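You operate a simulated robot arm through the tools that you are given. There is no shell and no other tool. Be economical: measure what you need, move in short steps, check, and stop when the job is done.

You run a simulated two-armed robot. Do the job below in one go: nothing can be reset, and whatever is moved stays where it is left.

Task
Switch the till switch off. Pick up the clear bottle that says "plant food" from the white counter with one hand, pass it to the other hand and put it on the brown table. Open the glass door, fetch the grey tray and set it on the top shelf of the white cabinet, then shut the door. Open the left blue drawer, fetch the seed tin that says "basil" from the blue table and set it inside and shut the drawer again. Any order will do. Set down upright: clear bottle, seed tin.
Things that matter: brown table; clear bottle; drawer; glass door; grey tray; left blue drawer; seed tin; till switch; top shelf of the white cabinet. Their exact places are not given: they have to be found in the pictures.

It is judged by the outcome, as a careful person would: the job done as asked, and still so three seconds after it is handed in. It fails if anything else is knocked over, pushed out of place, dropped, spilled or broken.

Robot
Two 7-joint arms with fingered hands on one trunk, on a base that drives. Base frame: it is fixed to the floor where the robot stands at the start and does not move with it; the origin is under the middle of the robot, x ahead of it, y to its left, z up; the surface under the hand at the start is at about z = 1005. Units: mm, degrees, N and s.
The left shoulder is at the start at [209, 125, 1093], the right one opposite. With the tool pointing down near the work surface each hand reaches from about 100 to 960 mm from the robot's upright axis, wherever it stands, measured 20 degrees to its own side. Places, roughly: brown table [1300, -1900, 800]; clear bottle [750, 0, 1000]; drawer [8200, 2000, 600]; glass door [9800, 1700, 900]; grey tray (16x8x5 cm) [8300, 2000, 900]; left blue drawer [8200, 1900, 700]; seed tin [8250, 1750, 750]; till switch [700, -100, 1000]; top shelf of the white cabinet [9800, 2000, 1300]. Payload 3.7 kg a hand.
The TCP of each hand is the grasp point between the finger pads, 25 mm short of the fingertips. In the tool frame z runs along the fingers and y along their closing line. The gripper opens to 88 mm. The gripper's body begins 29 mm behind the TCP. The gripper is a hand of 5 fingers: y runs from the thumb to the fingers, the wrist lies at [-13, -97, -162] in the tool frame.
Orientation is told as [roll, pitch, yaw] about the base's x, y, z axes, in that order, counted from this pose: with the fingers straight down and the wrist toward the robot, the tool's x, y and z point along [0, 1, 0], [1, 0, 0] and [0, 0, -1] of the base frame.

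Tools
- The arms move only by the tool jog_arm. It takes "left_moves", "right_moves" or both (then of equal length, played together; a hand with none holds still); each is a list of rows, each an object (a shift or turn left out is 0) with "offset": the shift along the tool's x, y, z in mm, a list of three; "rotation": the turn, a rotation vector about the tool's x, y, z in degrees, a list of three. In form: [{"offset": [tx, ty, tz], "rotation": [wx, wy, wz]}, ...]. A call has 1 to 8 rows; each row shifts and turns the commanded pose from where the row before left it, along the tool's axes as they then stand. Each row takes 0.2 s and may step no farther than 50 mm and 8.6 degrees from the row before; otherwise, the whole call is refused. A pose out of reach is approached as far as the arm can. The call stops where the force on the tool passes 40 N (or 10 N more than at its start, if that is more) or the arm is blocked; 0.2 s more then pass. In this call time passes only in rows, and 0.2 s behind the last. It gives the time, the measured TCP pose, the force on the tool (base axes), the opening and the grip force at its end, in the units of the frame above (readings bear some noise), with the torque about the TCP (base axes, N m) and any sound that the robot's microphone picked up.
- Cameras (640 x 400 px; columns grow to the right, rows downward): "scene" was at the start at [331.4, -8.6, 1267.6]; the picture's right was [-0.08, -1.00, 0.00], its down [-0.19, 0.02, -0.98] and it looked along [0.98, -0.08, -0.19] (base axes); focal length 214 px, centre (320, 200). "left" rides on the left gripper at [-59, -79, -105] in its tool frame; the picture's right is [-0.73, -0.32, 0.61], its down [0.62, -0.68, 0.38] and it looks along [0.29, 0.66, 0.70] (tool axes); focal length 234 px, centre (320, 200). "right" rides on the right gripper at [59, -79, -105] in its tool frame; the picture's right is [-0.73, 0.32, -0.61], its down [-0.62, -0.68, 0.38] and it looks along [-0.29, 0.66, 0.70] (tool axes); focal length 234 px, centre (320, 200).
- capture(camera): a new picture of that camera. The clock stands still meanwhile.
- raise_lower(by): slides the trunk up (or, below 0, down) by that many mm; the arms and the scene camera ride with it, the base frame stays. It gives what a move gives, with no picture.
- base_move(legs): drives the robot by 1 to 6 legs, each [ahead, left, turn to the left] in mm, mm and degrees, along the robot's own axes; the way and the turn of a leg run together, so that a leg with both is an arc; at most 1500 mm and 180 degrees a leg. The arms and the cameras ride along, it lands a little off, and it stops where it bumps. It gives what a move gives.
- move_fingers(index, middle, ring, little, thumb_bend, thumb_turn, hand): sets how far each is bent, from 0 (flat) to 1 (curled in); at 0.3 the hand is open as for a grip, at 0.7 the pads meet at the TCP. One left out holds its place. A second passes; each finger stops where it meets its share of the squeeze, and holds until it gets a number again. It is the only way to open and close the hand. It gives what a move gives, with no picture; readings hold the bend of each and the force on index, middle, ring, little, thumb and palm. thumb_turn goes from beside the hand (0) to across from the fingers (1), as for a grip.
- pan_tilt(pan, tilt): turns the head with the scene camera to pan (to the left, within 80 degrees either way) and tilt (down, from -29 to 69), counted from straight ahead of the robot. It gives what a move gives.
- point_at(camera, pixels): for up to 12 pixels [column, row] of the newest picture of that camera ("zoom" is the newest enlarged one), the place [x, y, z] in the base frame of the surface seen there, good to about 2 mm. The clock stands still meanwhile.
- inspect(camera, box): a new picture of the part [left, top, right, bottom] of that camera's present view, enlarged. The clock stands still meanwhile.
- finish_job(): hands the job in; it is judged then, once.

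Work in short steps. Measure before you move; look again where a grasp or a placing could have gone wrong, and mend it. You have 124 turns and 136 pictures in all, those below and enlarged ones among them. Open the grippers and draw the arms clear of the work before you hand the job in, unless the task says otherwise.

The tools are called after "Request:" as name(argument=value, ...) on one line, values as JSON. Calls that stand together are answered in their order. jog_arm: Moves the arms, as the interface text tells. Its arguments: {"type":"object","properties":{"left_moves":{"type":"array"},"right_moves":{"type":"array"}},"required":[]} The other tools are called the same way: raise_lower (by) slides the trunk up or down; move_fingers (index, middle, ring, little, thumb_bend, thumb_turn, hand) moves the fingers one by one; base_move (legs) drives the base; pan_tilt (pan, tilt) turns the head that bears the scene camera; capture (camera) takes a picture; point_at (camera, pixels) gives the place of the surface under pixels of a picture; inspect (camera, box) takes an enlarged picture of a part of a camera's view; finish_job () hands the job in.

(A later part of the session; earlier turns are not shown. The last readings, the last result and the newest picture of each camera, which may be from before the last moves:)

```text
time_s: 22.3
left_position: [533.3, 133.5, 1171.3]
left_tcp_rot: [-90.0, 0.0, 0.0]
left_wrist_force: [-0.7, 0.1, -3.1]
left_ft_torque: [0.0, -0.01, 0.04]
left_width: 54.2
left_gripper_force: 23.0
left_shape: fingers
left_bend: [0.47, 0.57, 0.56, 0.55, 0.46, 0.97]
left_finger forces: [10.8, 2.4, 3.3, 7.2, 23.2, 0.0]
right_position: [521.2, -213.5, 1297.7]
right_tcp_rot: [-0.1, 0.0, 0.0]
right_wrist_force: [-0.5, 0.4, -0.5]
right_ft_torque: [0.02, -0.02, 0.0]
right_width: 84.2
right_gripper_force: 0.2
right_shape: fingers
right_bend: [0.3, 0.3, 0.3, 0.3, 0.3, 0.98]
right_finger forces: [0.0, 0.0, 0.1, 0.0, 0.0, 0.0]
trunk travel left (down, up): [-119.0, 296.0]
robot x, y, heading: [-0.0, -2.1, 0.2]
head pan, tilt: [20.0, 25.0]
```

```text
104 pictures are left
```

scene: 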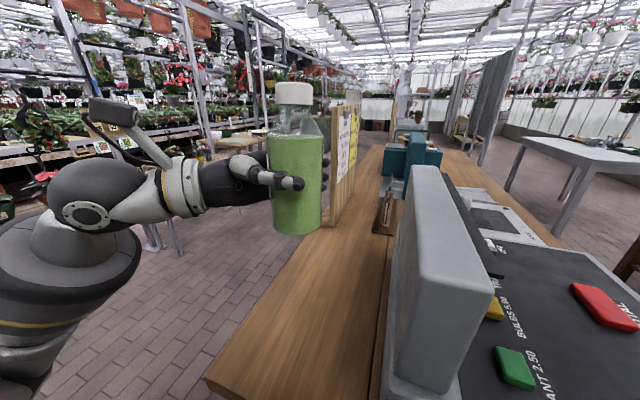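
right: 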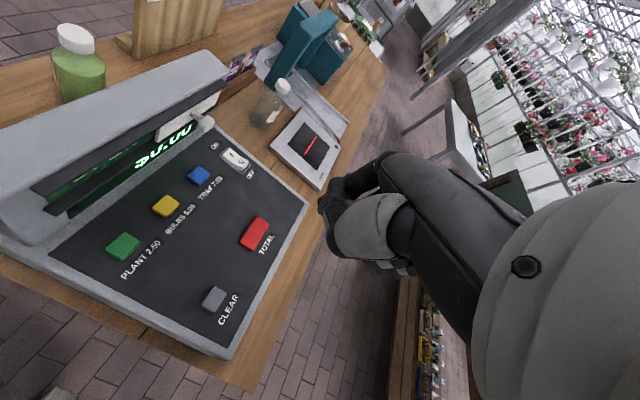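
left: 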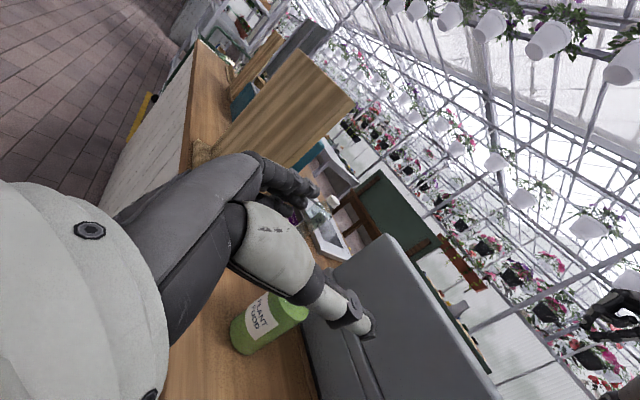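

The step was too long; I repeat in smaller rows.

Request:
jog_arm(left_moves=[{"offset": [30, 20, 0]}, {"offset": [30, 25, 0]}, {"offset": [30, 25, 0]}], right_moves=[{"offset": [45, 10, 0]}, {"offset": [45, 10, 0]}, {"offset": [45, 10, 0]}])

Request:
capture(camera="scene")

Request:
capture(camera="right")

```text
time_s: 23.1
left_position: [605.6, 134.9, 1076.5]
left_tcp_rot: [-90.1, 0.1, 0.1]
left_wrist_force: [0.1, -0.1, -3.4]
left_ft_torque: [-0.01, -0.01, -0.01]
left_width: 54.3
left_gripper_force: 23.2
left_shape: fingers
left_bend: [0.47, 0.57, 0.56, 0.55, 0.46, 0.97]
left_finger forces: [10.9, 2.4, 3.1, 7.1, 23.2, 0.0]
right_position: [554.0, -72.6, 1298.2]
right_tcp_rot: [-0.1, 0.2, 0.0]
right_wrist_force: [-0.4, 0.0, 0.6]
right_ft_torque: [0.0, 0.03, 0.0]
right_width: 84.5
right_gripper_force: 0.1
right_shape: fingers
right_bend: [0.3, 0.3, 0.3, 0.3, 0.3, 0.98]
right_finger forces: [0.0, 0.0, 0.1, 0.0, 0.1, 0.1]
trunk travel left (down, up): [-119.0, 296.0]
robot x, y, heading: [4.1, 1.2, 0.3]
head pan, tilt: [20.0, 25.0]
```

```text
103 pictures are left
```

scene: 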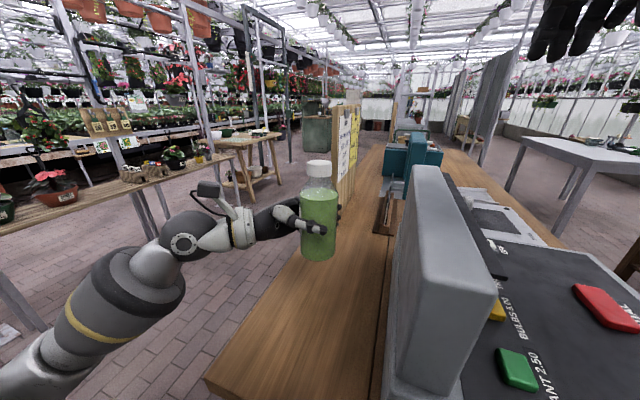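

```text
102 pictures are left
```

right: 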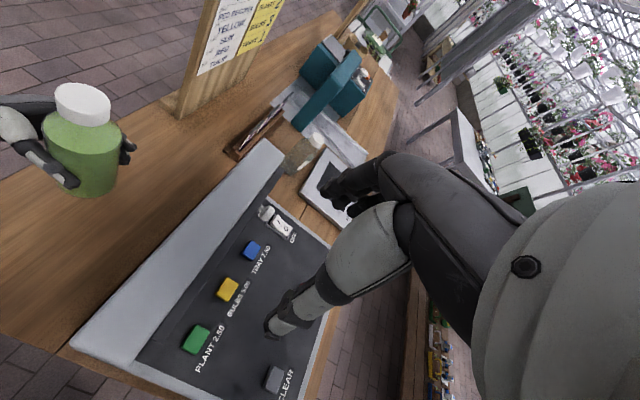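

I measure the cap in both pictures.

Request:
point_at(camera="right", pixels=[[84, 97], [65, 95], [105, 105], [90, 116]])

Request:
point_at(camera="scene", pixels=[[319, 165], [319, 172], [319, 195], [310, 172], [328, 172]])

```text
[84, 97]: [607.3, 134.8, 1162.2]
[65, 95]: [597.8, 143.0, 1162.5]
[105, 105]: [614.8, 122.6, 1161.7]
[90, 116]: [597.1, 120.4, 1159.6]
```

```text
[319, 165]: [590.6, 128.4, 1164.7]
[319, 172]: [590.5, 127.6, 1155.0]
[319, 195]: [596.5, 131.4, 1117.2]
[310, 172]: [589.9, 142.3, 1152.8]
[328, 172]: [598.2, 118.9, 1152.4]
```

Cap centre ≈ [605,132,1151]. I move the right hand above it, then down.

Request:
jog_arm(right_moves=[{"offset": [41, 10, 0]}, {"offset": [41, 10, 0]}, {"offset": [41, 10, 0]}, {"offset": [41, 10, 0]}, {"offset": [41, 11, 0]}, {"offset": [0, 0, 35]}, {"offset": [0, 0, 35]}])

Request:
capture(camera="scene")

Request:
capture(camera="right")

```text
time_s: 24.7
left_position: [605.4, 132.9, 1078.2]
left_tcp_rot: [-90.1, 0.2, 0.1]
left_wrist_force: [0.2, 0.2, -3.0]
left_ft_torque: [0.01, -0.03, -0.03]
left_width: 54.3
left_gripper_force: 23.3
left_shape: fingers
left_bend: [0.47, 0.57, 0.56, 0.55, 0.46, 0.97]
left_finger forces: [10.9, 2.4, 3.1, 7.2, 23.1, 0.0]
right_position: [603.6, 129.2, 1228.6]
right_tcp_rot: [-0.1, 0.0, -0.1]
right_wrist_force: [-0.3, -0.2, -0.4]
right_ft_torque: [0.05, 0.01, 0.02]
right_width: 84.7
right_gripper_force: 0.0
right_shape: fingers
right_bend: [0.3, 0.3, 0.3, 0.3, 0.3, 0.98]
right_finger forces: [0.1, 0.0, 0.0, 0.1, 0.0, 0.0]
trunk travel left (down, up): [-119.0, 296.0]
robot x, y, heading: [1.8, 1.6, 0.2]
head pan, tilt: [20.0, 25.0]
```

```text
101 pictures are left
```

scene: 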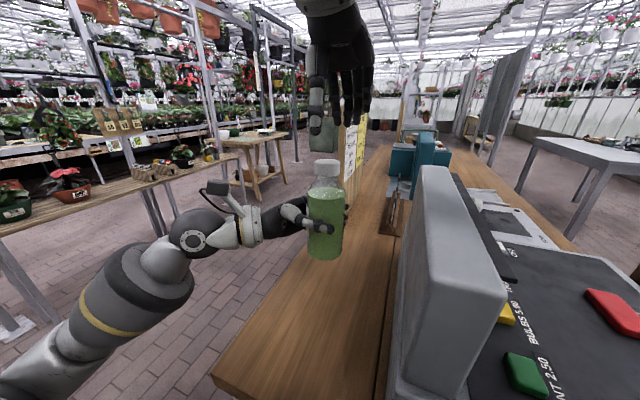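

```text
100 pictures are left
```

right: 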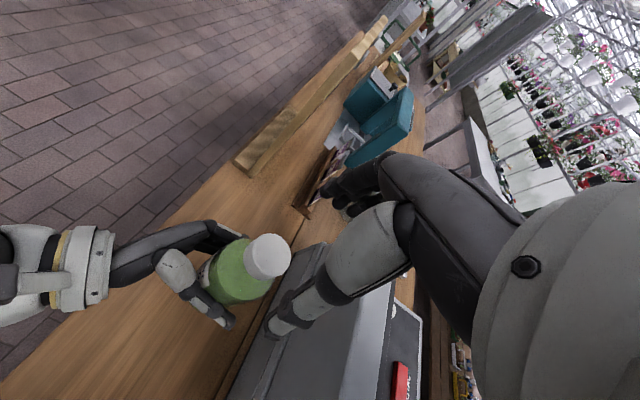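

Aligned. I descend 77 mm onto the cap.

Request:
jog_arm(right_moves=[{"offset": [2, 1, 30]}, {"offset": [0, 0, 30]}, {"offset": [0, 0, 17]}])

Request:
inspect(camera="scene", box=[220, 60, 440, 280])

```text
time_s: 25.5
left_position: [603.5, 133.6, 1077.9]
left_tcp_rot: [-90.0, 0.0, 0.1]
left_wrist_force: [0.0, 0.7, -3.3]
left_ft_torque: [0.01, 0.0, 0.0]
left_width: 54.2
left_gripper_force: 23.6
left_shape: fingers
left_bend: [0.47, 0.57, 0.56, 0.55, 0.46, 0.97]
left_finger forces: [11.0, 2.4, 3.1, 7.0, 23.0, 0.0]
right_position: [601.9, 127.4, 1154.3]
right_tcp_rot: [-0.1, 0.1, 0.0]
right_wrist_force: [0.8, 0.0, 0.3]
right_ft_torque: [-0.02, 0.0, 0.04]
right_width: 84.6
right_gripper_force: 0.1
right_shape: fingers
right_bend: [0.3, 0.3, 0.3, 0.3, 0.3, 0.98]
right_finger forces: [0.1, 0.1, 0.0, 0.0, 0.0, 0.1]
trunk travel left (down, up): [-119.0, 296.0]
robot x, y, heading: [-3.0, -0.4, -0.0]
head pan, tilt: [20.0, 25.0]
```

```text
1.82 times, centred on (330, 170) of scene
```

zoom: 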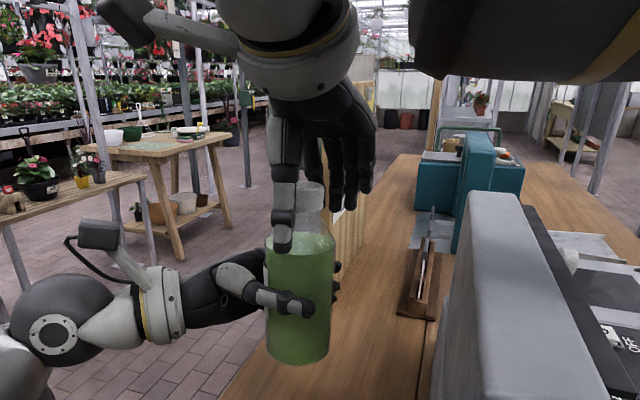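

Thumb and fingers straddle the cap. I close the right hand on it.

Request:
move_fingers(hand="right", index=0.65, middle=0.65, ring=0.65, little=0.5, thumb_bend=0.65)

Request:
inspect(camera="scene", box=[220, 60, 440, 280])

```text
time_s: 26.5
left_position: [603.8, 132.8, 1077.6]
left_tcp_rot: [-90.0, 0.0, 0.1]
left_wrist_force: [-3.6, 1.2, -5.2]
left_ft_torque: [-0.05, -0.17, 0.0]
left_width: 54.3
left_gripper_force: 23.5
left_shape: fingers
left_bend: [0.48, 0.57, 0.56, 0.55, 0.46, 0.98]
left_finger forces: [8.9, 2.0, 2.9, 7.8, 25.5, 0.0]
right_position: [602.1, 127.3, 1154.6]
right_tcp_rot: [0.0, 0.0, 0.1]
right_wrist_force: [5.2, -1.8, 2.7]
right_ft_torque: [-0.04, -0.2, -0.03]
right_width: 32.7
right_gripper_force: 7.3
right_shape: fingers
right_bend: [0.54, 0.59, 0.65, 0.5, 0.56, 1.0]
right_finger forces: [5.5, 4.6, 0.1, 0.0, 4.9, 0.1]
trunk travel left (down, up): [-119.0, 296.0]
robot x, y, heading: [2.8, -2.0, -0.3]
head pan, tilt: [20.0, 25.0]
```

```text
1.82 times, centred on (330, 170) of scene
```

zoom: 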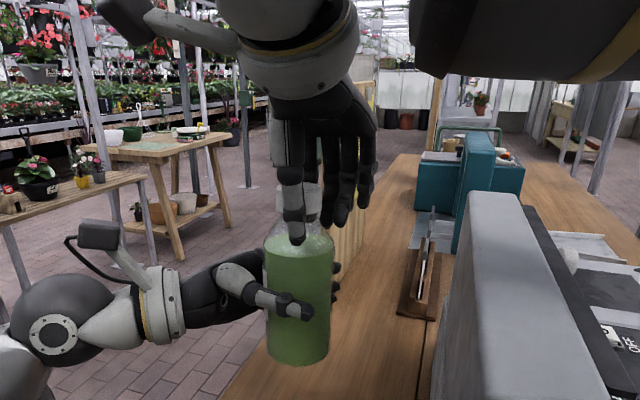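

Grip is only ~5 N; I squeeze tighter with index, middle and thumb.

Request:
move_fingers(hand="right", index=0.75, middle=0.75, thumb_bend=0.75)

```text
time_s: 27.5
left_position: [602.9, 134.2, 1077.9]
left_tcp_rot: [-90.0, 0.1, 0.0]
left_wrist_force: [-2.1, 2.7, -7.9]
left_ft_torque: [-0.05, -0.06, 0.03]
left_width: 53.8
left_gripper_force: 22.9
left_shape: fingers
left_bend: [0.48, 0.58, 0.56, 0.55, 0.46, 0.99]
left_finger forces: [10.3, 2.0, 3.1, 7.2, 24.2, 0.1]
right_position: [600.4, 128.2, 1154.6]
right_tcp_rot: [0.0, 0.0, 0.0]
right_wrist_force: [2.7, -1.9, 5.2]
right_ft_torque: [-0.13, -0.13, -0.04]
right_width: 31.0
right_gripper_force: 13.4
right_shape: fingers
right_bend: [0.54, 0.6, 0.65, 0.5, 0.59, 1.0]
right_finger forces: [6.8, 8.6, 0.0, 0.1, 11.4, 0.1]
trunk travel left (down, up): [-119.0, 296.0]
robot x, y, heading: [-1.9, -2.5, -0.2]
head pan, tilt: [20.0, 25.0]
```

Better. A bit more squeeze, then release with the left hand.

Request:
move_fingers(hand="right", index=0.85, middle=0.85, ring=0.75, thumb_bend=0.9)

Request:
move_fingers(hand="left", index=0.3, middle=0.3, ring=0.3, little=0.3, thumb_bend=0.3)

Request:
inspect(camera="scene", box=[220, 60, 440, 280])

```text
time_s: 28.5
left_position: [604.1, 133.7, 1078.8]
left_tcp_rot: [-89.9, 0.2, 0.1]
left_wrist_force: [1.5, 4.5, -11.0]
left_ft_torque: [-0.11, 0.13, 0.0]
left_width: 54.1
left_gripper_force: 23.2
left_shape: fingers
left_bend: [0.47, 0.57, 0.56, 0.55, 0.48, 0.98]
left_finger forces: [12.6, 2.4, 3.2, 6.4, 21.2, 0.0]
right_position: [601.0, 128.2, 1154.3]
right_tcp_rot: [0.0, 0.0, 0.0]
right_wrist_force: [-2.7, -3.3, 9.0]
right_ft_torque: [-0.17, -0.01, -0.02]
right_width: 28.2
right_gripper_force: 16.7
right_shape: fingers
right_bend: [0.52, 0.59, 0.75, 0.5, 0.62, 1.0]
right_finger forces: [7.3, 9.5, 0.1, 0.1, 16.7, 0.0]
trunk travel left (down, up): [-119.0, 296.0]
robot x, y, heading: [2.1, -0.8, 0.1]
head pan, tilt: [20.0, 25.0]
```

```text
time_s: 29.5
left_position: [604.0, 133.7, 1079.4]
left_tcp_rot: [-90.2, 0.0, 0.1]
left_wrist_force: [0.1, -0.4, 0.5]
left_ft_torque: [0.02, 0.01, 0.0]
left_width: 84.5
left_gripper_force: 0.0
left_shape: fingers
left_bend: [0.3, 0.3, 0.3, 0.3, 0.3, 0.98]
left_finger forces: [0.0, 0.0, 0.0, 0.1, 0.1, 0.0]
right_position: [600.7, 128.6, 1155.1]
right_tcp_rot: [0.1, 0.0, 0.0]
right_wrist_force: [0.8, 0.4, 0.4]
right_ft_torque: [-0.01, -0.03, -0.03]
right_width: 0.0
right_gripper_force: 0.1
right_shape: fingers
right_bend: [0.62, 0.71, 0.75, 0.5, 0.8, 1.0]
right_finger forces: [0.0, 0.0, 0.1, 0.0, 0.1, 0.0]
trunk travel left (down, up): [-119.0, 296.0]
robot x, y, heading: [1.7, -1.3, 0.2]
head pan, tilt: [20.0, 25.0]
```

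```text
1.82 times, centred on (330, 170) of scene
```

zoom: 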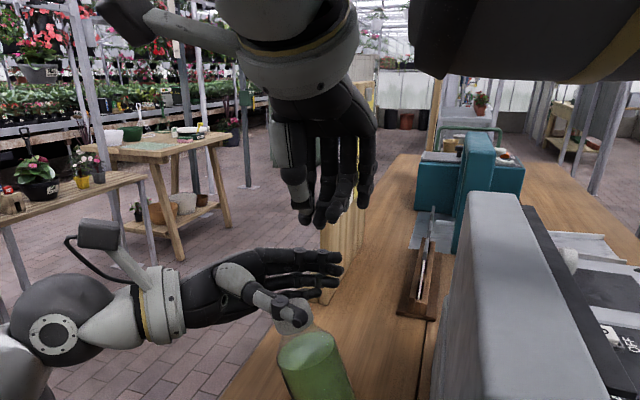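

The cap slipped out and the bottle dropped about 11 cm; I see how it lies.

Request:
pan_tilt(pan=20, tilt=45)

Request:
capture(camera="scene")

Request:
capture(camera="left")

```text
time_s: 30.4
left_position: [603.1, 133.2, 1078.8]
left_tcp_rot: [-89.9, 0.1, 0.1]
left_wrist_force: [0.7, -0.1, 0.6]
left_ft_torque: [0.0, 0.0, 0.03]
left_width: 84.3
left_gripper_force: 0.0
left_shape: fingers
left_bend: [0.3, 0.3, 0.3, 0.3, 0.3, 0.98]
left_finger forces: [0.0, 0.0, 0.0, 0.0, 0.0, 0.0]
right_position: [601.7, 127.3, 1154.3]
right_tcp_rot: [0.0, 0.1, 0.0]
right_wrist_force: [-0.4, -0.8, -0.6]
right_ft_torque: [0.01, -0.03, -0.02]
right_width: 0.0
right_gripper_force: 0.0
right_shape: fingers
right_bend: [0.62, 0.71, 0.75, 0.5, 0.8, 1.0]
right_finger forces: [0.0, 0.0, 0.0, 0.0, 0.0, 0.0]
trunk travel left (down, up): [-119.0, 296.0]
robot x, y, heading: [-0.1, 1.0, 0.1]
head pan, tilt: [20.0, 45.0]
```

```text
96 pictures are left
```

scene: 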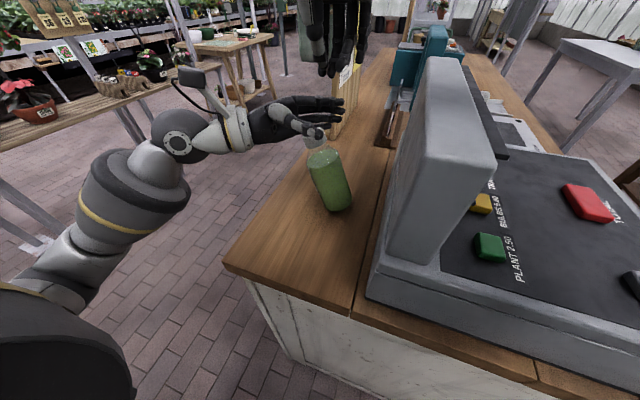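

```text
95 pictures are left
```

left: 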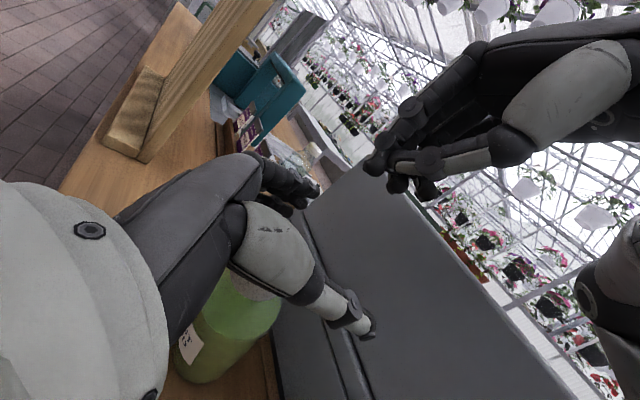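

The bottle leans with its cap against the left thumb. I measure its pose before moving.

Request:
inspect(camera="scene", box=[260, 80, 400, 230])

Request:
point_at(camera="scene", pixels=[[315, 145], [322, 152], [325, 165], [330, 185], [337, 205], [350, 205], [322, 195], [340, 211], [318, 133]])

Request:
inspect(camera="left", box=[160, 240, 400, 400])

```text
2.67 times, centred on (330, 155) of scene
```

zoom: 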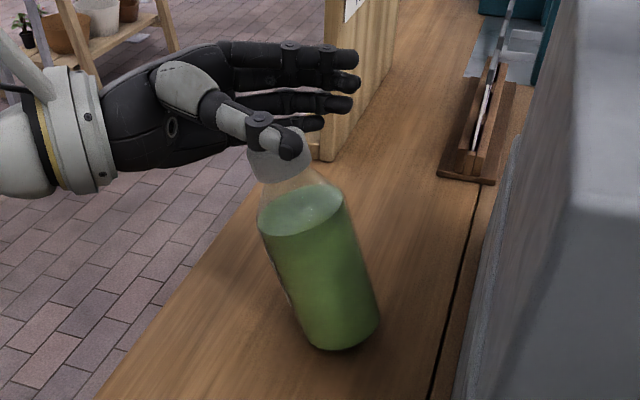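

```text
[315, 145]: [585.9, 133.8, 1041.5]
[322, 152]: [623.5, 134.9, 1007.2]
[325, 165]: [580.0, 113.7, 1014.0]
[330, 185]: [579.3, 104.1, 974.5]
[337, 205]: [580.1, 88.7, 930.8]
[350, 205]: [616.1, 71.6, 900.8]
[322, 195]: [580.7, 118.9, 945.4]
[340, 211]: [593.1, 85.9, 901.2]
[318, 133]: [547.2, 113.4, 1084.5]
```

```text
2.50 times, centred on (280, 320) of left
```

zoom: 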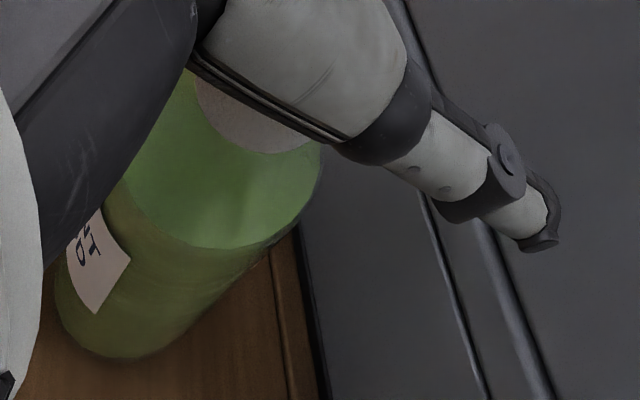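

The measured lean is ~17° in +y with little evident support. I lift the right hand away (time passes) and re-measure.

Request:
jog_arm(right_moves=[{"offset": [0, 0, -40]}, {"offset": [0, 0, -40]}, {"offset": [0, 0, -40]}])

Request:
inspect(camera="scene", box=[260, 80, 400, 230])

Request:
point_at(camera="zoom", pixels=[[265, 165], [255, 150], [300, 260], [330, 320], [285, 150], [260, 118], [310, 125], [345, 85], [340, 103], [315, 170]])

```text
time_s: 31.4
left_position: [601.5, 132.7, 1082.1]
left_tcp_rot: [-90.0, -0.3, 0.1]
left_wrist_force: [0.5, -0.2, 0.5]
left_ft_torque: [-0.01, -0.02, -0.02]
left_width: 84.3
left_gripper_force: 0.0
left_shape: fingers
left_bend: [0.3, 0.3, 0.3, 0.3, 0.3, 0.98]
left_finger forces: [0.1, 0.0, 0.0, 0.0, 0.1, 0.0]
right_position: [634.9, 98.0, 1246.2]
right_tcp_rot: [1.7, 6.0, -3.4]
right_wrist_force: [-1.0, 0.8, -0.4]
right_ft_torque: [0.02, 0.0, -0.02]
right_width: 0.3
right_gripper_force: 0.0
right_shape: fingers
right_bend: [0.62, 0.71, 0.75, 0.5, 0.8, 1.0]
right_finger forces: [0.0, 0.0, 0.1, 0.1, 0.1, 0.1]
trunk travel left (down, up): [-119.0, 296.0]
robot x, y, heading: [-0.6, -0.4, -0.3]
head pan, tilt: [20.0, 45.0]
stopped in row 3 (right hand): the arm was blocked; the commanded pose is now the measured one
```

```text
2.67 times, centred on (330, 155) of scene
```

zoom: 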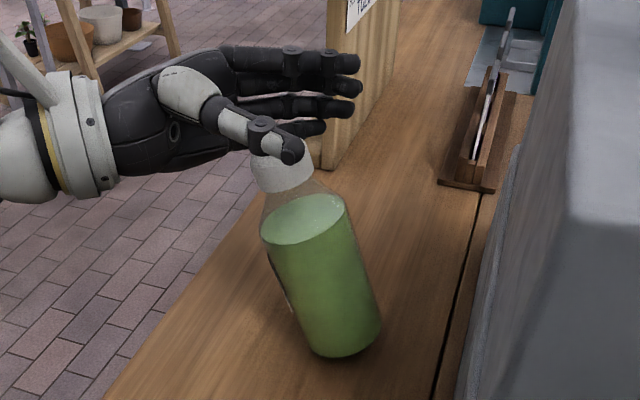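

```text
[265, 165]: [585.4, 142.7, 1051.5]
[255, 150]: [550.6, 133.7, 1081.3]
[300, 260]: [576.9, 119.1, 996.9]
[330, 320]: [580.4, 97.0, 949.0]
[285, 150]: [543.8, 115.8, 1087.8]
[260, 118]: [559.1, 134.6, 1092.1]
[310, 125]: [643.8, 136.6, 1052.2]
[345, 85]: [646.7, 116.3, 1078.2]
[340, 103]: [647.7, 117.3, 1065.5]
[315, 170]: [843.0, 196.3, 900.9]
```

Right arm got blocked part way (it's at [635,98,1246]). I check the bottle's lower edge and where the right arm touches.

Request:
point_at(camera="zoom", pixels=[[345, 352], [330, 350], [360, 345], [345, 340], [375, 325], [310, 325], [262, 240], [350, 220], [290, 185], [275, 180]])

Request:
pan_tilt(pan=20, tilt=5)

Request:
capture(camera="scene")

Request:
capture(camera="left")

```text
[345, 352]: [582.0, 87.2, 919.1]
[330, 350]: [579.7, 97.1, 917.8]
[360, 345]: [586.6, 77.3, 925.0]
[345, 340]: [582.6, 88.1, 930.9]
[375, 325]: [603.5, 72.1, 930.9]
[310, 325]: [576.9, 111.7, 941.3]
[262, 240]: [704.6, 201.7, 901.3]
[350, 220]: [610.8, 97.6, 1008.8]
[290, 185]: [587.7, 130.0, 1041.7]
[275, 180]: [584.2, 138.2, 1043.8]
```

```text
time_s: 32.4
left_position: [604.1, 133.6, 1078.4]
left_tcp_rot: [-90.1, 0.0, 0.1]
left_wrist_force: [0.7, -0.6, -0.5]
left_ft_torque: [-0.01, 0.0, 0.02]
left_width: 83.9
left_gripper_force: 0.0
left_shape: fingers
left_bend: [0.3, 0.3, 0.3, 0.3, 0.3, 0.98]
left_finger forces: [0.0, 0.1, 0.0, 0.1, 0.0, 0.1]
right_position: [635.8, 98.8, 1240.8]
right_tcp_rot: [1.5, 6.1, -3.3]
right_wrist_force: [0.5, -1.2, 0.0]
right_ft_torque: [0.02, -0.03, -0.01]
right_width: 0.0
right_gripper_force: 0.1
right_shape: fingers
right_bend: [0.62, 0.71, 0.75, 0.5, 0.8, 1.0]
right_finger forces: [0.0, 0.1, 0.1, 0.0, 0.0, 0.1]
trunk travel left (down, up): [-119.0, 296.0]
robot x, y, heading: [-4.0, -4.2, -0.1]
head pan, tilt: [20.0, 5.0]
```

```text
91 pictures are left
```

scene: 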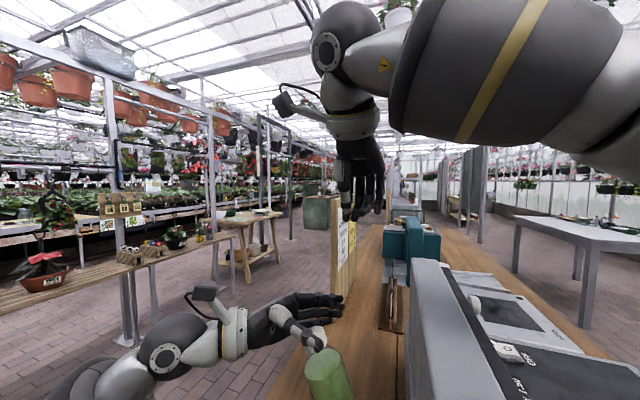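

```text
90 pictures are left
```

left: 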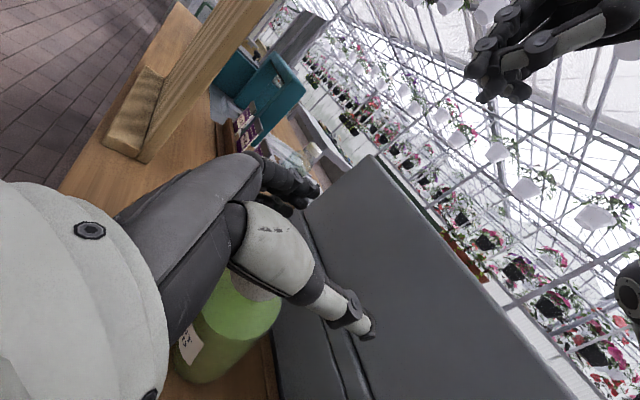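

The bottle leans with its cap inside the open left hand. I lower the left hand in small steps so that the fingers surround neck and shoulder, then can re-grasp.

Request:
jog_arm(left_moves=[{"offset": [8, 0, 0]}, {"offset": [8, 0, 0]}, {"offset": [8, 0, 0]}])

Request:
pan_tilt(pan=20, tilt=40)

Request:
inspect(camera="scene", box=[240, 80, 420, 260])

```text
time_s: 33.2
left_position: [602.8, 134.5, 1054.8]
left_tcp_rot: [-90.1, -0.1, 0.1]
left_wrist_force: [-0.3, 0.5, 0.4]
left_ft_torque: [-0.02, 0.01, -0.03]
left_width: 84.5
left_gripper_force: 0.1
left_shape: fingers
left_bend: [0.3, 0.3, 0.3, 0.3, 0.3, 0.98]
left_finger forces: [0.0, 0.1, 0.0, 0.1, 0.0, 0.1]
right_position: [636.4, 99.1, 1241.2]
right_tcp_rot: [1.6, 6.2, -3.3]
right_wrist_force: [-0.3, 0.0, 0.5]
right_ft_torque: [-0.04, -0.01, -0.01]
right_width: 0.1
right_gripper_force: 0.0
right_shape: fingers
right_bend: [0.62, 0.71, 0.75, 0.5, 0.8, 1.0]
right_finger forces: [0.0, 0.0, 0.0, 0.0, 0.0, 0.0]
trunk travel left (down, up): [-119.0, 296.0]
robot x, y, heading: [-2.6, 2.2, 0.1]
head pan, tilt: [20.0, 5.0]
```

```text
time_s: 34.2
left_position: [603.3, 133.5, 1053.4]
left_tcp_rot: [-90.2, 0.0, 0.1]
left_wrist_force: [-0.1, 0.6, 0.7]
left_ft_torque: [-0.02, 0.01, 0.0]
left_width: 84.3
left_gripper_force: 0.0
left_shape: fingers
left_bend: [0.3, 0.3, 0.3, 0.3, 0.3, 0.98]
left_finger forces: [0.0, 0.1, 0.0, 0.0, 0.1, 0.0]
right_position: [636.3, 99.5, 1240.0]
right_tcp_rot: [1.5, 6.2, -3.2]
right_wrist_force: [0.7, 0.7, -1.0]
right_ft_torque: [0.03, -0.05, -0.01]
right_width: 0.3
right_gripper_force: 0.1
right_shape: fingers
right_bend: [0.62, 0.71, 0.75, 0.5, 0.8, 1.0]
right_finger forces: [0.0, 0.0, 0.0, 0.0, 0.0, 0.0]
trunk travel left (down, up): [-119.0, 296.0]
robot x, y, heading: [-2.6, 2.1, 0.0]
head pan, tilt: [20.0, 40.0]
```

```text
2.22 times, centred on (330, 170) of scene
```

zoom: 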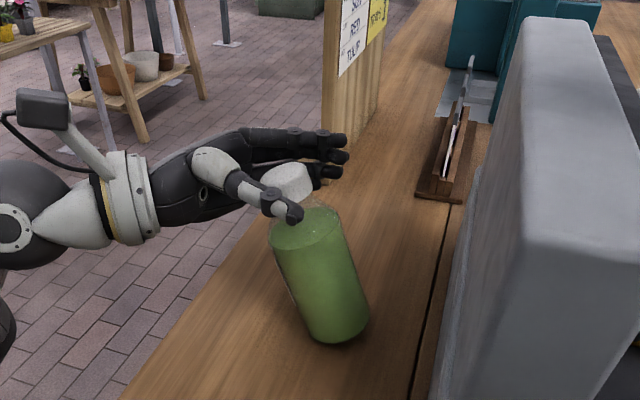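

The hand slides down around the cap with no force. I lower another 40 mm.

Request:
jog_arm(left_moves=[{"offset": [10, 0, 0]}, {"offset": [10, 0, 0]}, {"offset": [10, 0, 0]}, {"offset": [10, 0, 0]}])

Request:
inspect(camera="scene", box=[240, 80, 420, 260])

```text
time_s: 35.2
left_position: [603.5, 134.6, 1015.8]
left_tcp_rot: [-90.1, 0.0, 0.1]
left_wrist_force: [0.0, -0.3, -0.7]
left_ft_torque: [-0.03, -0.01, -0.01]
left_width: 84.3
left_gripper_force: 0.0
left_shape: fingers
left_bend: [0.3, 0.3, 0.3, 0.3, 0.3, 0.98]
left_finger forces: [0.0, 0.1, 0.0, 0.0, 0.0, 0.1]
right_position: [635.4, 100.3, 1241.4]
right_tcp_rot: [1.6, 6.2, -3.3]
right_wrist_force: [0.1, 0.6, 0.3]
right_ft_torque: [0.01, -0.04, 0.0]
right_width: 0.0
right_gripper_force: 0.0
right_shape: fingers
right_bend: [0.62, 0.71, 0.75, 0.5, 0.8, 1.0]
right_finger forces: [0.1, 0.1, 0.0, 0.0, 0.0, 0.0]
trunk travel left (down, up): [-119.0, 296.0]
robot x, y, heading: [-0.5, 1.1, 0.0]
head pan, tilt: [20.0, 40.0]
```

```text
2.22 times, centred on (330, 170) of scene
```

zoom: 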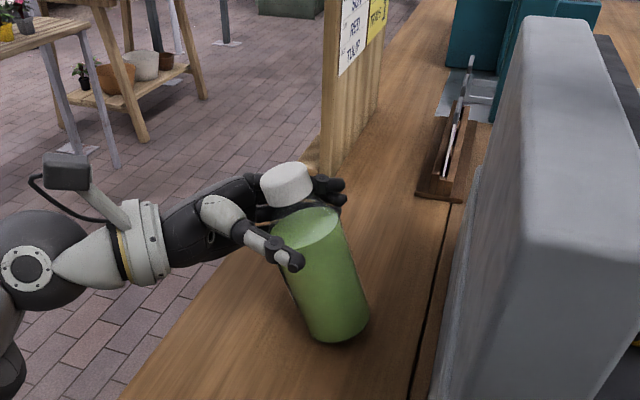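

Now the fingers flank the upper body. I push gently with the palm (-y) to right the bottle and watch.

Request:
jog_arm(left_moves=[{"offset": [0, 0, 7]}, {"offset": [0, 0, 7]}, {"offset": [0, 0, 7]}])

Request:
inspect(camera="scene", box=[240, 80, 420, 260])

```text
time_s: 36.0
left_position: [604.3, 112.0, 1014.8]
left_tcp_rot: [-90.0, 0.0, -0.1]
left_wrist_force: [0.0, -0.1, -0.4]
left_ft_torque: [0.0, -0.01, 0.0]
left_width: 84.3
left_gripper_force: 0.1
left_shape: fingers
left_bend: [0.3, 0.3, 0.3, 0.3, 0.3, 0.98]
left_finger forces: [0.1, 0.1, 0.0, 0.0, 0.0, 0.0]
right_position: [636.3, 99.6, 1240.2]
right_tcp_rot: [1.6, 6.2, -3.3]
right_wrist_force: [-0.2, -0.8, 0.6]
right_ft_torque: [-0.03, 0.0, 0.0]
right_width: 0.1
right_gripper_force: 0.0
right_shape: fingers
right_bend: [0.62, 0.71, 0.75, 0.5, 0.8, 1.0]
right_finger forces: [0.1, 0.0, 0.0, 0.0, 0.1, 0.1]
trunk travel left (down, up): [-119.0, 296.0]
robot x, y, heading: [-0.2, 0.9, -0.1]
head pan, tilt: [20.0, 40.0]
```

```text
2.22 times, centred on (330, 170) of scene
```

zoom: 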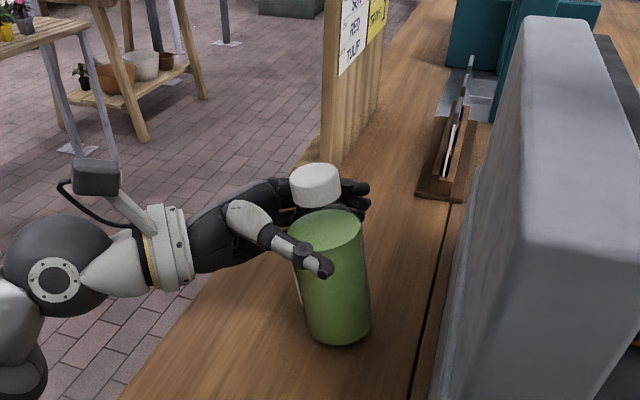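

It is righting itself. Another 10 mm.

Request:
jog_arm(left_moves=[{"offset": [0, 0, 5]}, {"offset": [0, 0, 5]}])

Request:
inspect(camera="scene", box=[240, 80, 420, 260])

Request:
point_at(camera="zoom", pixels=[[325, 180], [330, 220], [345, 280], [345, 330], [340, 343], [370, 320], [345, 305]])

```text
time_s: 36.6
left_position: [603.5, 101.5, 1014.0]
left_tcp_rot: [-90.1, 0.0, 0.2]
left_wrist_force: [-0.1, 0.8, 0.2]
left_ft_torque: [0.0, -0.04, -0.02]
left_width: 84.5
left_gripper_force: 0.0
left_shape: fingers
left_bend: [0.3, 0.3, 0.3, 0.3, 0.3, 0.98]
left_finger forces: [0.0, 0.0, 0.0, 0.0, 0.0, 0.1]
right_position: [635.7, 99.1, 1242.4]
right_tcp_rot: [1.6, 6.2, -3.3]
right_wrist_force: [-0.7, -0.2, 0.2]
right_ft_torque: [0.01, -0.03, -0.01]
right_width: 0.0
right_gripper_force: 0.0
right_shape: fingers
right_bend: [0.62, 0.71, 0.75, 0.5, 0.8, 1.0]
right_finger forces: [0.1, 0.0, 0.2, 0.1, 0.0, 0.0]
trunk travel left (down, up): [-119.0, 296.0]
robot x, y, heading: [2.7, -0.4, -0.0]
head pan, tilt: [20.0, 40.0]
```

```text
2.22 times, centred on (330, 170) of scene
```

zoom: 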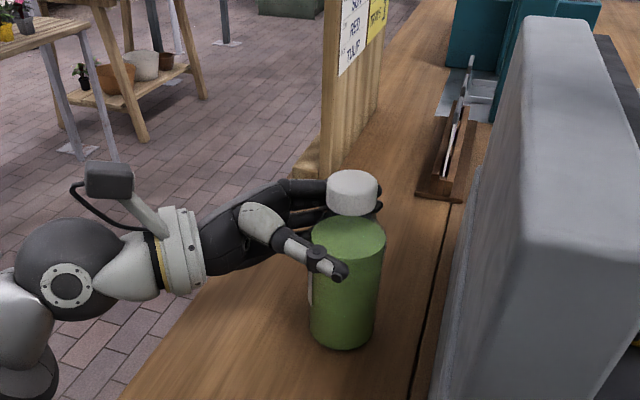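

```text
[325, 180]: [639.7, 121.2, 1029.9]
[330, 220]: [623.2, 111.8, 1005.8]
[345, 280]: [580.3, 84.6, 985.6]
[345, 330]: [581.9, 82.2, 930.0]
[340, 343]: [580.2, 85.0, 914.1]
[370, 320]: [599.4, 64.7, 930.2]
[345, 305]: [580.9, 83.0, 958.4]
```

The bottle stands upright again at about [611,83]. Its cone pushed the fingertips off the cap; I'll redo the pass just above the counter with a higher grip. First I withdraw the left hand along its fingers and draw the right hand back.

Request:
jog_arm(left_moves=[{"offset": [0, 0, -15]}, {"offset": [0, 0, -35]}, {"offset": [0, 0, -40]}, {"offset": [0, 0, -40]}, {"offset": [0, 0, -20]}])

Request:
jog_arm(right_moves=[{"offset": [-40, 0, 0]}, {"offset": [-40, 0, 0]}, {"offset": [-40, -10, 0]}, {"offset": [-40, -20, 0]}, {"offset": [-40, -20, 0]}, {"offset": [-40, -20, -10]}])

Request:
capture(camera="scene")

```text
time_s: 37.9
left_position: [603.7, 252.1, 1016.3]
left_tcp_rot: [-90.2, 0.0, 0.2]
left_wrist_force: [-0.2, -0.1, -0.3]
left_ft_torque: [0.03, 0.01, -0.04]
left_width: 84.4
left_gripper_force: 0.0
left_shape: fingers
left_bend: [0.3, 0.3, 0.3, 0.3, 0.3, 0.98]
left_finger forces: [0.1, 0.0, 0.0, 0.0, 0.0, 0.1]
right_position: [636.0, 99.0, 1240.6]
right_tcp_rot: [1.6, 6.3, -3.3]
right_wrist_force: [0.0, -0.5, -0.2]
right_ft_torque: [0.03, 0.01, 0.02]
right_width: 0.0
right_gripper_force: 0.0
right_shape: fingers
right_bend: [0.62, 0.71, 0.75, 0.5, 0.8, 1.0]
right_finger forces: [0.0, 0.1, 0.0, 0.0, 0.0, 0.0]
trunk travel left (down, up): [-119.0, 296.0]
robot x, y, heading: [1.8, 3.3, 0.2]
head pan, tilt: [20.0, 40.0]
```

```text
time_s: 39.2
left_position: [603.4, 251.0, 1017.3]
left_tcp_rot: [-89.9, -0.1, 0.1]
left_wrist_force: [-0.1, -1.1, 0.4]
left_ft_torque: [-0.02, 0.01, 0.03]
left_width: 84.7
left_gripper_force: 0.0
left_shape: fingers
left_bend: [0.3, 0.3, 0.3, 0.3, 0.3, 0.98]
left_finger forces: [0.0, 0.0, 0.0, 0.1, 0.0, 0.0]
right_position: [547.6, -137.0, 1256.3]
right_tcp_rot: [1.7, 6.1, -3.3]
right_wrist_force: [0.4, 0.7, -0.4]
right_ft_torque: [0.03, -0.04, -0.01]
right_width: 0.0
right_gripper_force: 0.1
right_shape: fingers
right_bend: [0.62, 0.71, 0.75, 0.5, 0.8, 1.0]
right_finger forces: [0.0, 0.0, 0.0, 0.0, 0.0, 0.0]
trunk travel left (down, up): [-119.0, 296.0]
robot x, y, heading: [2.8, 2.1, 0.3]
head pan, tilt: [20.0, 40.0]
```

```text
85 pictures are left
```

scene: 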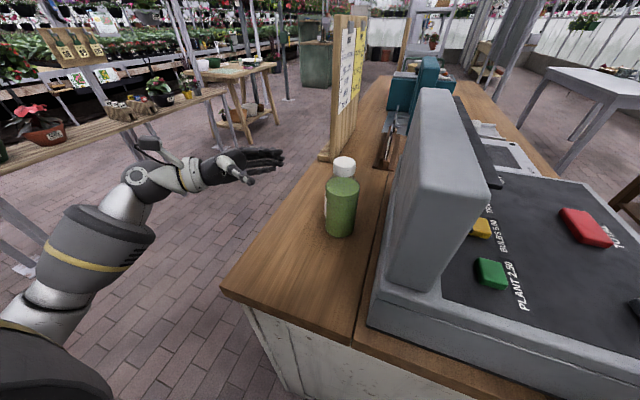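

The bottle stands upright. I drive 150 mm left so the right forearm won't cross the till, and reopen the right hand.

Request:
base_move(legs=[[0, 150, 0]])

Request:
move_fingers(hand="right", index=0.3, middle=0.3, ring=0.3, little=0.3, thumb_bend=0.3)

Request:
capture(camera="scene")

```text
time_s: 41.2
left_position: [604.8, 401.9, 1016.4]
left_tcp_rot: [-90.1, 0.0, -0.1]
left_wrist_force: [0.5, -0.2, 0.9]
left_ft_torque: [0.0, 0.01, -0.03]
left_width: 84.2
left_gripper_force: 0.1
left_shape: fingers
left_bend: [0.3, 0.3, 0.3, 0.3, 0.3, 0.98]
left_finger forces: [0.1, 0.1, 0.0, 0.0, 0.1, 0.1]
right_position: [549.7, 13.4, 1254.6]
right_tcp_rot: [1.6, 6.1, -3.4]
right_wrist_force: [-0.2, -0.5, 0.4]
right_ft_torque: [0.0, 0.01, 0.03]
right_width: 0.0
right_gripper_force: 0.0
right_shape: fingers
right_bend: [0.62, 0.71, 0.75, 0.5, 0.8, 1.0]
right_finger forces: [0.1, 0.1, 0.0, 0.1, 0.0, 0.0]
trunk travel left (down, up): [-119.0, 296.0]
robot x, y, heading: [0.8, 152.8, -0.5]
head pan, tilt: [20.0, 40.0]
```

```text
time_s: 42.2
left_position: [603.3, 401.7, 1015.6]
left_tcp_rot: [-90.2, 0.0, -0.1]
left_wrist_force: [0.4, 0.1, 0.0]
left_ft_torque: [0.02, 0.0, 0.01]
left_width: 84.6
left_gripper_force: 0.2
left_shape: fingers
left_bend: [0.3, 0.3, 0.3, 0.3, 0.3, 0.98]
left_finger forces: [0.1, 0.0, 0.0, 0.1, 0.1, 0.1]
right_position: [549.4, 15.4, 1254.7]
right_tcp_rot: [1.7, 6.2, -3.5]
right_wrist_force: [0.7, -0.3, -0.1]
right_ft_torque: [0.0, 0.01, -0.03]
right_width: 84.2
right_gripper_force: 0.1
right_shape: fingers
right_bend: [0.3, 0.3, 0.3, 0.3, 0.3, 0.98]
right_finger forces: [0.0, 0.1, 0.0, 0.1, 0.0, 0.1]
trunk travel left (down, up): [-119.0, 296.0]
robot x, y, heading: [0.3, 149.8, -0.2]
head pan, tilt: [20.0, 40.0]
```

```text
84 pictures are left
```

scene: 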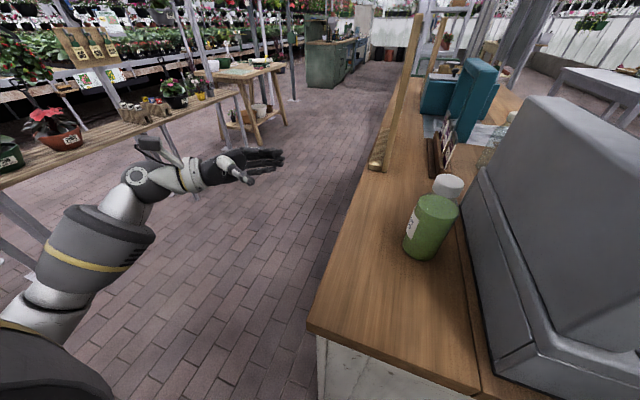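

I measure the bottle afresh.

Request:
point_at(camera="scene", pixels=[[448, 182], [438, 186], [456, 190], [432, 225], [422, 252], [411, 222], [448, 230], [380, 250]])

```text
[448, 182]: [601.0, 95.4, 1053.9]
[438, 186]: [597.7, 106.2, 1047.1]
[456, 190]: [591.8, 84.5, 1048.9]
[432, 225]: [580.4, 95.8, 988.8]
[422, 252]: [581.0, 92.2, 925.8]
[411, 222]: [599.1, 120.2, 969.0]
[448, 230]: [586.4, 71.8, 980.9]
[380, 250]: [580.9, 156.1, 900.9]
```

Bottle centre ≈ [611,94]. I bring the left hand in low (TCP z≈950).

Request:
jog_arm(left_moves=[{"offset": [33, 4, 20]}, {"offset": [32, 4, 30]}, {"offset": [0, 0, 45]}, {"offset": [0, 0, 45]}, {"offset": [0, 0, 45]}, {"offset": [0, 0, 45]}, {"offset": [0, 0, 40]}, {"offset": [0, 0, 36]}])

Request:
move_fingers(hand="left", index=0.6, middle=0.6, ring=0.6, little=0.6, thumb_bend=0.6)

Request:
jog_arm(left_moves=[{"offset": [-8, 0, 0]}, {"offset": [-6, 0, -25]}, {"offset": [0, 0, -25]}])

Request:
capture(camera="scene")

```text
time_s: 44.0
left_position: [613.7, 95.1, 950.8]
left_tcp_rot: [-90.0, 0.0, -0.1]
left_wrist_force: [-0.4, 0.0, 0.6]
left_ft_torque: [-0.02, -0.01, -0.02]
left_width: 84.7
left_gripper_force: 0.0
left_shape: fingers
left_bend: [0.3, 0.3, 0.3, 0.3, 0.3, 0.98]
left_finger forces: [0.1, 0.1, 0.0, 0.0, 0.0, 0.0]
right_position: [549.8, 12.3, 1255.0]
right_tcp_rot: [1.7, 6.2, -3.5]
right_wrist_force: [0.4, 0.3, 0.5]
right_ft_torque: [0.0, 0.03, -0.03]
right_width: 84.4
right_gripper_force: 0.0
right_shape: fingers
right_bend: [0.3, 0.3, 0.3, 0.3, 0.3, 0.98]
right_finger forces: [0.0, 0.0, 0.1, 0.1, 0.0, 0.0]
trunk travel left (down, up): [-119.0, 296.0]
robot x, y, heading: [1.7, 154.9, -0.2]
head pan, tilt: [20.0, 40.0]
```

```text
time_s: 45.0
left_position: [612.6, 96.2, 950.0]
left_tcp_rot: [-90.0, 0.0, -0.1]
left_wrist_force: [2.1, -0.5, 2.3]
left_ft_torque: [-0.05, -0.19, 0.02]
left_width: 54.2
left_gripper_force: 22.4
left_shape: fingers
left_bend: [0.49, 0.56, 0.55, 0.54, 0.44, 0.97]
left_finger forces: [9.1, 3.1, 4.2, 7.3, 21.7, 0.0]
right_position: [549.7, 13.3, 1254.8]
right_tcp_rot: [1.7, 6.2, -3.4]
right_wrist_force: [0.1, -0.3, -0.3]
right_ft_torque: [0.03, 0.0, 0.02]
right_width: 84.2
right_gripper_force: 0.0
right_shape: fingers
right_bend: [0.3, 0.3, 0.3, 0.3, 0.3, 0.98]
right_finger forces: [0.0, 0.1, 0.0, 0.0, 0.1, 0.1]
trunk travel left (down, up): [-119.0, 296.0]
robot x, y, heading: [3.6, 151.2, -0.1]
head pan, tilt: [20.0, 40.0]
```

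```text
time_s: 45.8
left_position: [613.7, 144.7, 963.1]
left_tcp_rot: [-90.1, -0.1, -0.1]
left_wrist_force: [1.0, 1.0, -3.0]
left_ft_torque: [-0.04, -0.01, 0.03]
left_width: 54.5
left_gripper_force: 22.1
left_shape: fingers
left_bend: [0.49, 0.56, 0.55, 0.54, 0.44, 0.97]
left_finger forces: [9.4, 2.9, 3.7, 6.3, 21.8, 0.0]
right_position: [549.5, 13.4, 1254.9]
right_tcp_rot: [1.7, 6.2, -3.5]
right_wrist_force: [0.6, 0.7, 0.1]
right_ft_torque: [-0.04, 0.01, 0.01]
right_width: 84.5
right_gripper_force: 0.1
right_shape: fingers
right_bend: [0.3, 0.3, 0.3, 0.3, 0.3, 0.98]
right_finger forces: [0.1, 0.0, 0.1, 0.0, 0.0, 0.0]
trunk travel left (down, up): [-119.0, 296.0]
robot x, y, heading: [1.3, 151.8, -0.2]
head pan, tilt: [20.0, 40.0]
```

```text
83 pictures are left
```

scene: 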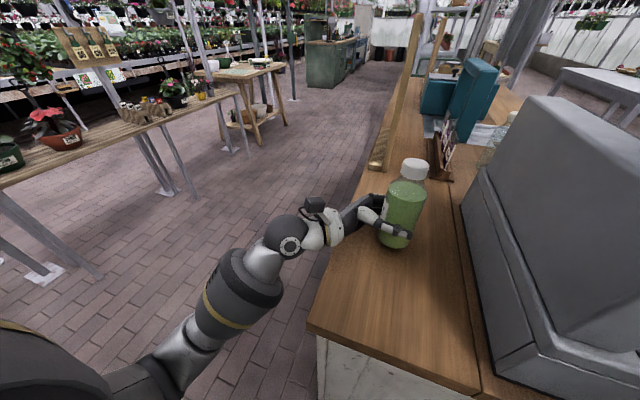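

Held at [612,143], base ≈12 mm above the counter. I straighten the right hand, bring it above the cap, and measure.

Request:
jog_arm(right_moves=[{"rotation": [-6.2, -1.7, -3.4]}, {"offset": [42, 20, 0]}, {"offset": [42, 20, 0]}, {"offset": [42, 20, 0]}, {"offset": [0, 0, 40]}, {"offset": [0, 0, 40]}])

Request:
capture(camera="scene")

Request:
capture(camera="right")

```text
time_s: 47.2
left_position: [613.9, 145.4, 963.0]
left_tcp_rot: [-90.1, 0.1, -0.1]
left_wrist_force: [0.2, 0.0, -3.5]
left_ft_torque: [0.01, -0.04, -0.02]
left_width: 54.2
left_gripper_force: 21.6
left_shape: fingers
left_bend: [0.49, 0.56, 0.55, 0.54, 0.44, 0.97]
left_finger forces: [9.4, 3.0, 3.6, 6.3, 21.8, 0.0]
right_position: [609.3, 141.8, 1174.7]
right_tcp_rot: [0.2, 0.0, -0.2]
right_wrist_force: [0.2, 0.3, 1.2]
right_ft_torque: [-0.04, 0.02, 0.02]
right_width: 84.4
right_gripper_force: 0.1
right_shape: fingers
right_bend: [0.3, 0.3, 0.3, 0.3, 0.3, 0.98]
right_finger forces: [0.0, 0.1, 0.1, 0.0, 0.0, 0.0]
trunk travel left (down, up): [-119.0, 296.0]
robot x, y, heading: [2.3, 150.1, -0.1]
head pan, tilt: [20.0, 40.0]
```

```text
82 pictures are left
```

scene: 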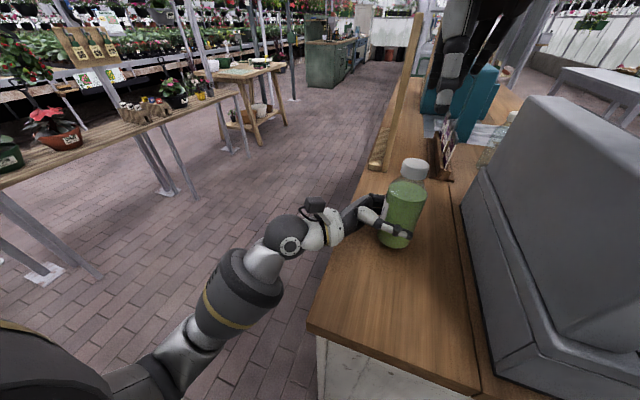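

```text
81 pictures are left
```

right: 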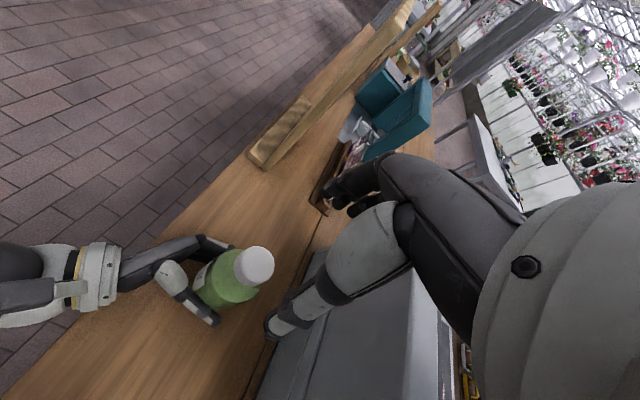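

Request:
point_at(camera="right", pixels=[[254, 265], [243, 257], [265, 268], [254, 254], [258, 278]])

Request:
point_at(camera="scene", pixels=[[414, 163], [412, 172], [414, 160]])

```text
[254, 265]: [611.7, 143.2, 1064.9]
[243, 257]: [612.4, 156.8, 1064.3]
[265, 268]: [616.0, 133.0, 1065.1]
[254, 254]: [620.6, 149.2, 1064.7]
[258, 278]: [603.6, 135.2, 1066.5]
```

```text
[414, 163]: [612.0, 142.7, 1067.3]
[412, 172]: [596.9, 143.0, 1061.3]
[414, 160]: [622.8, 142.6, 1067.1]
```

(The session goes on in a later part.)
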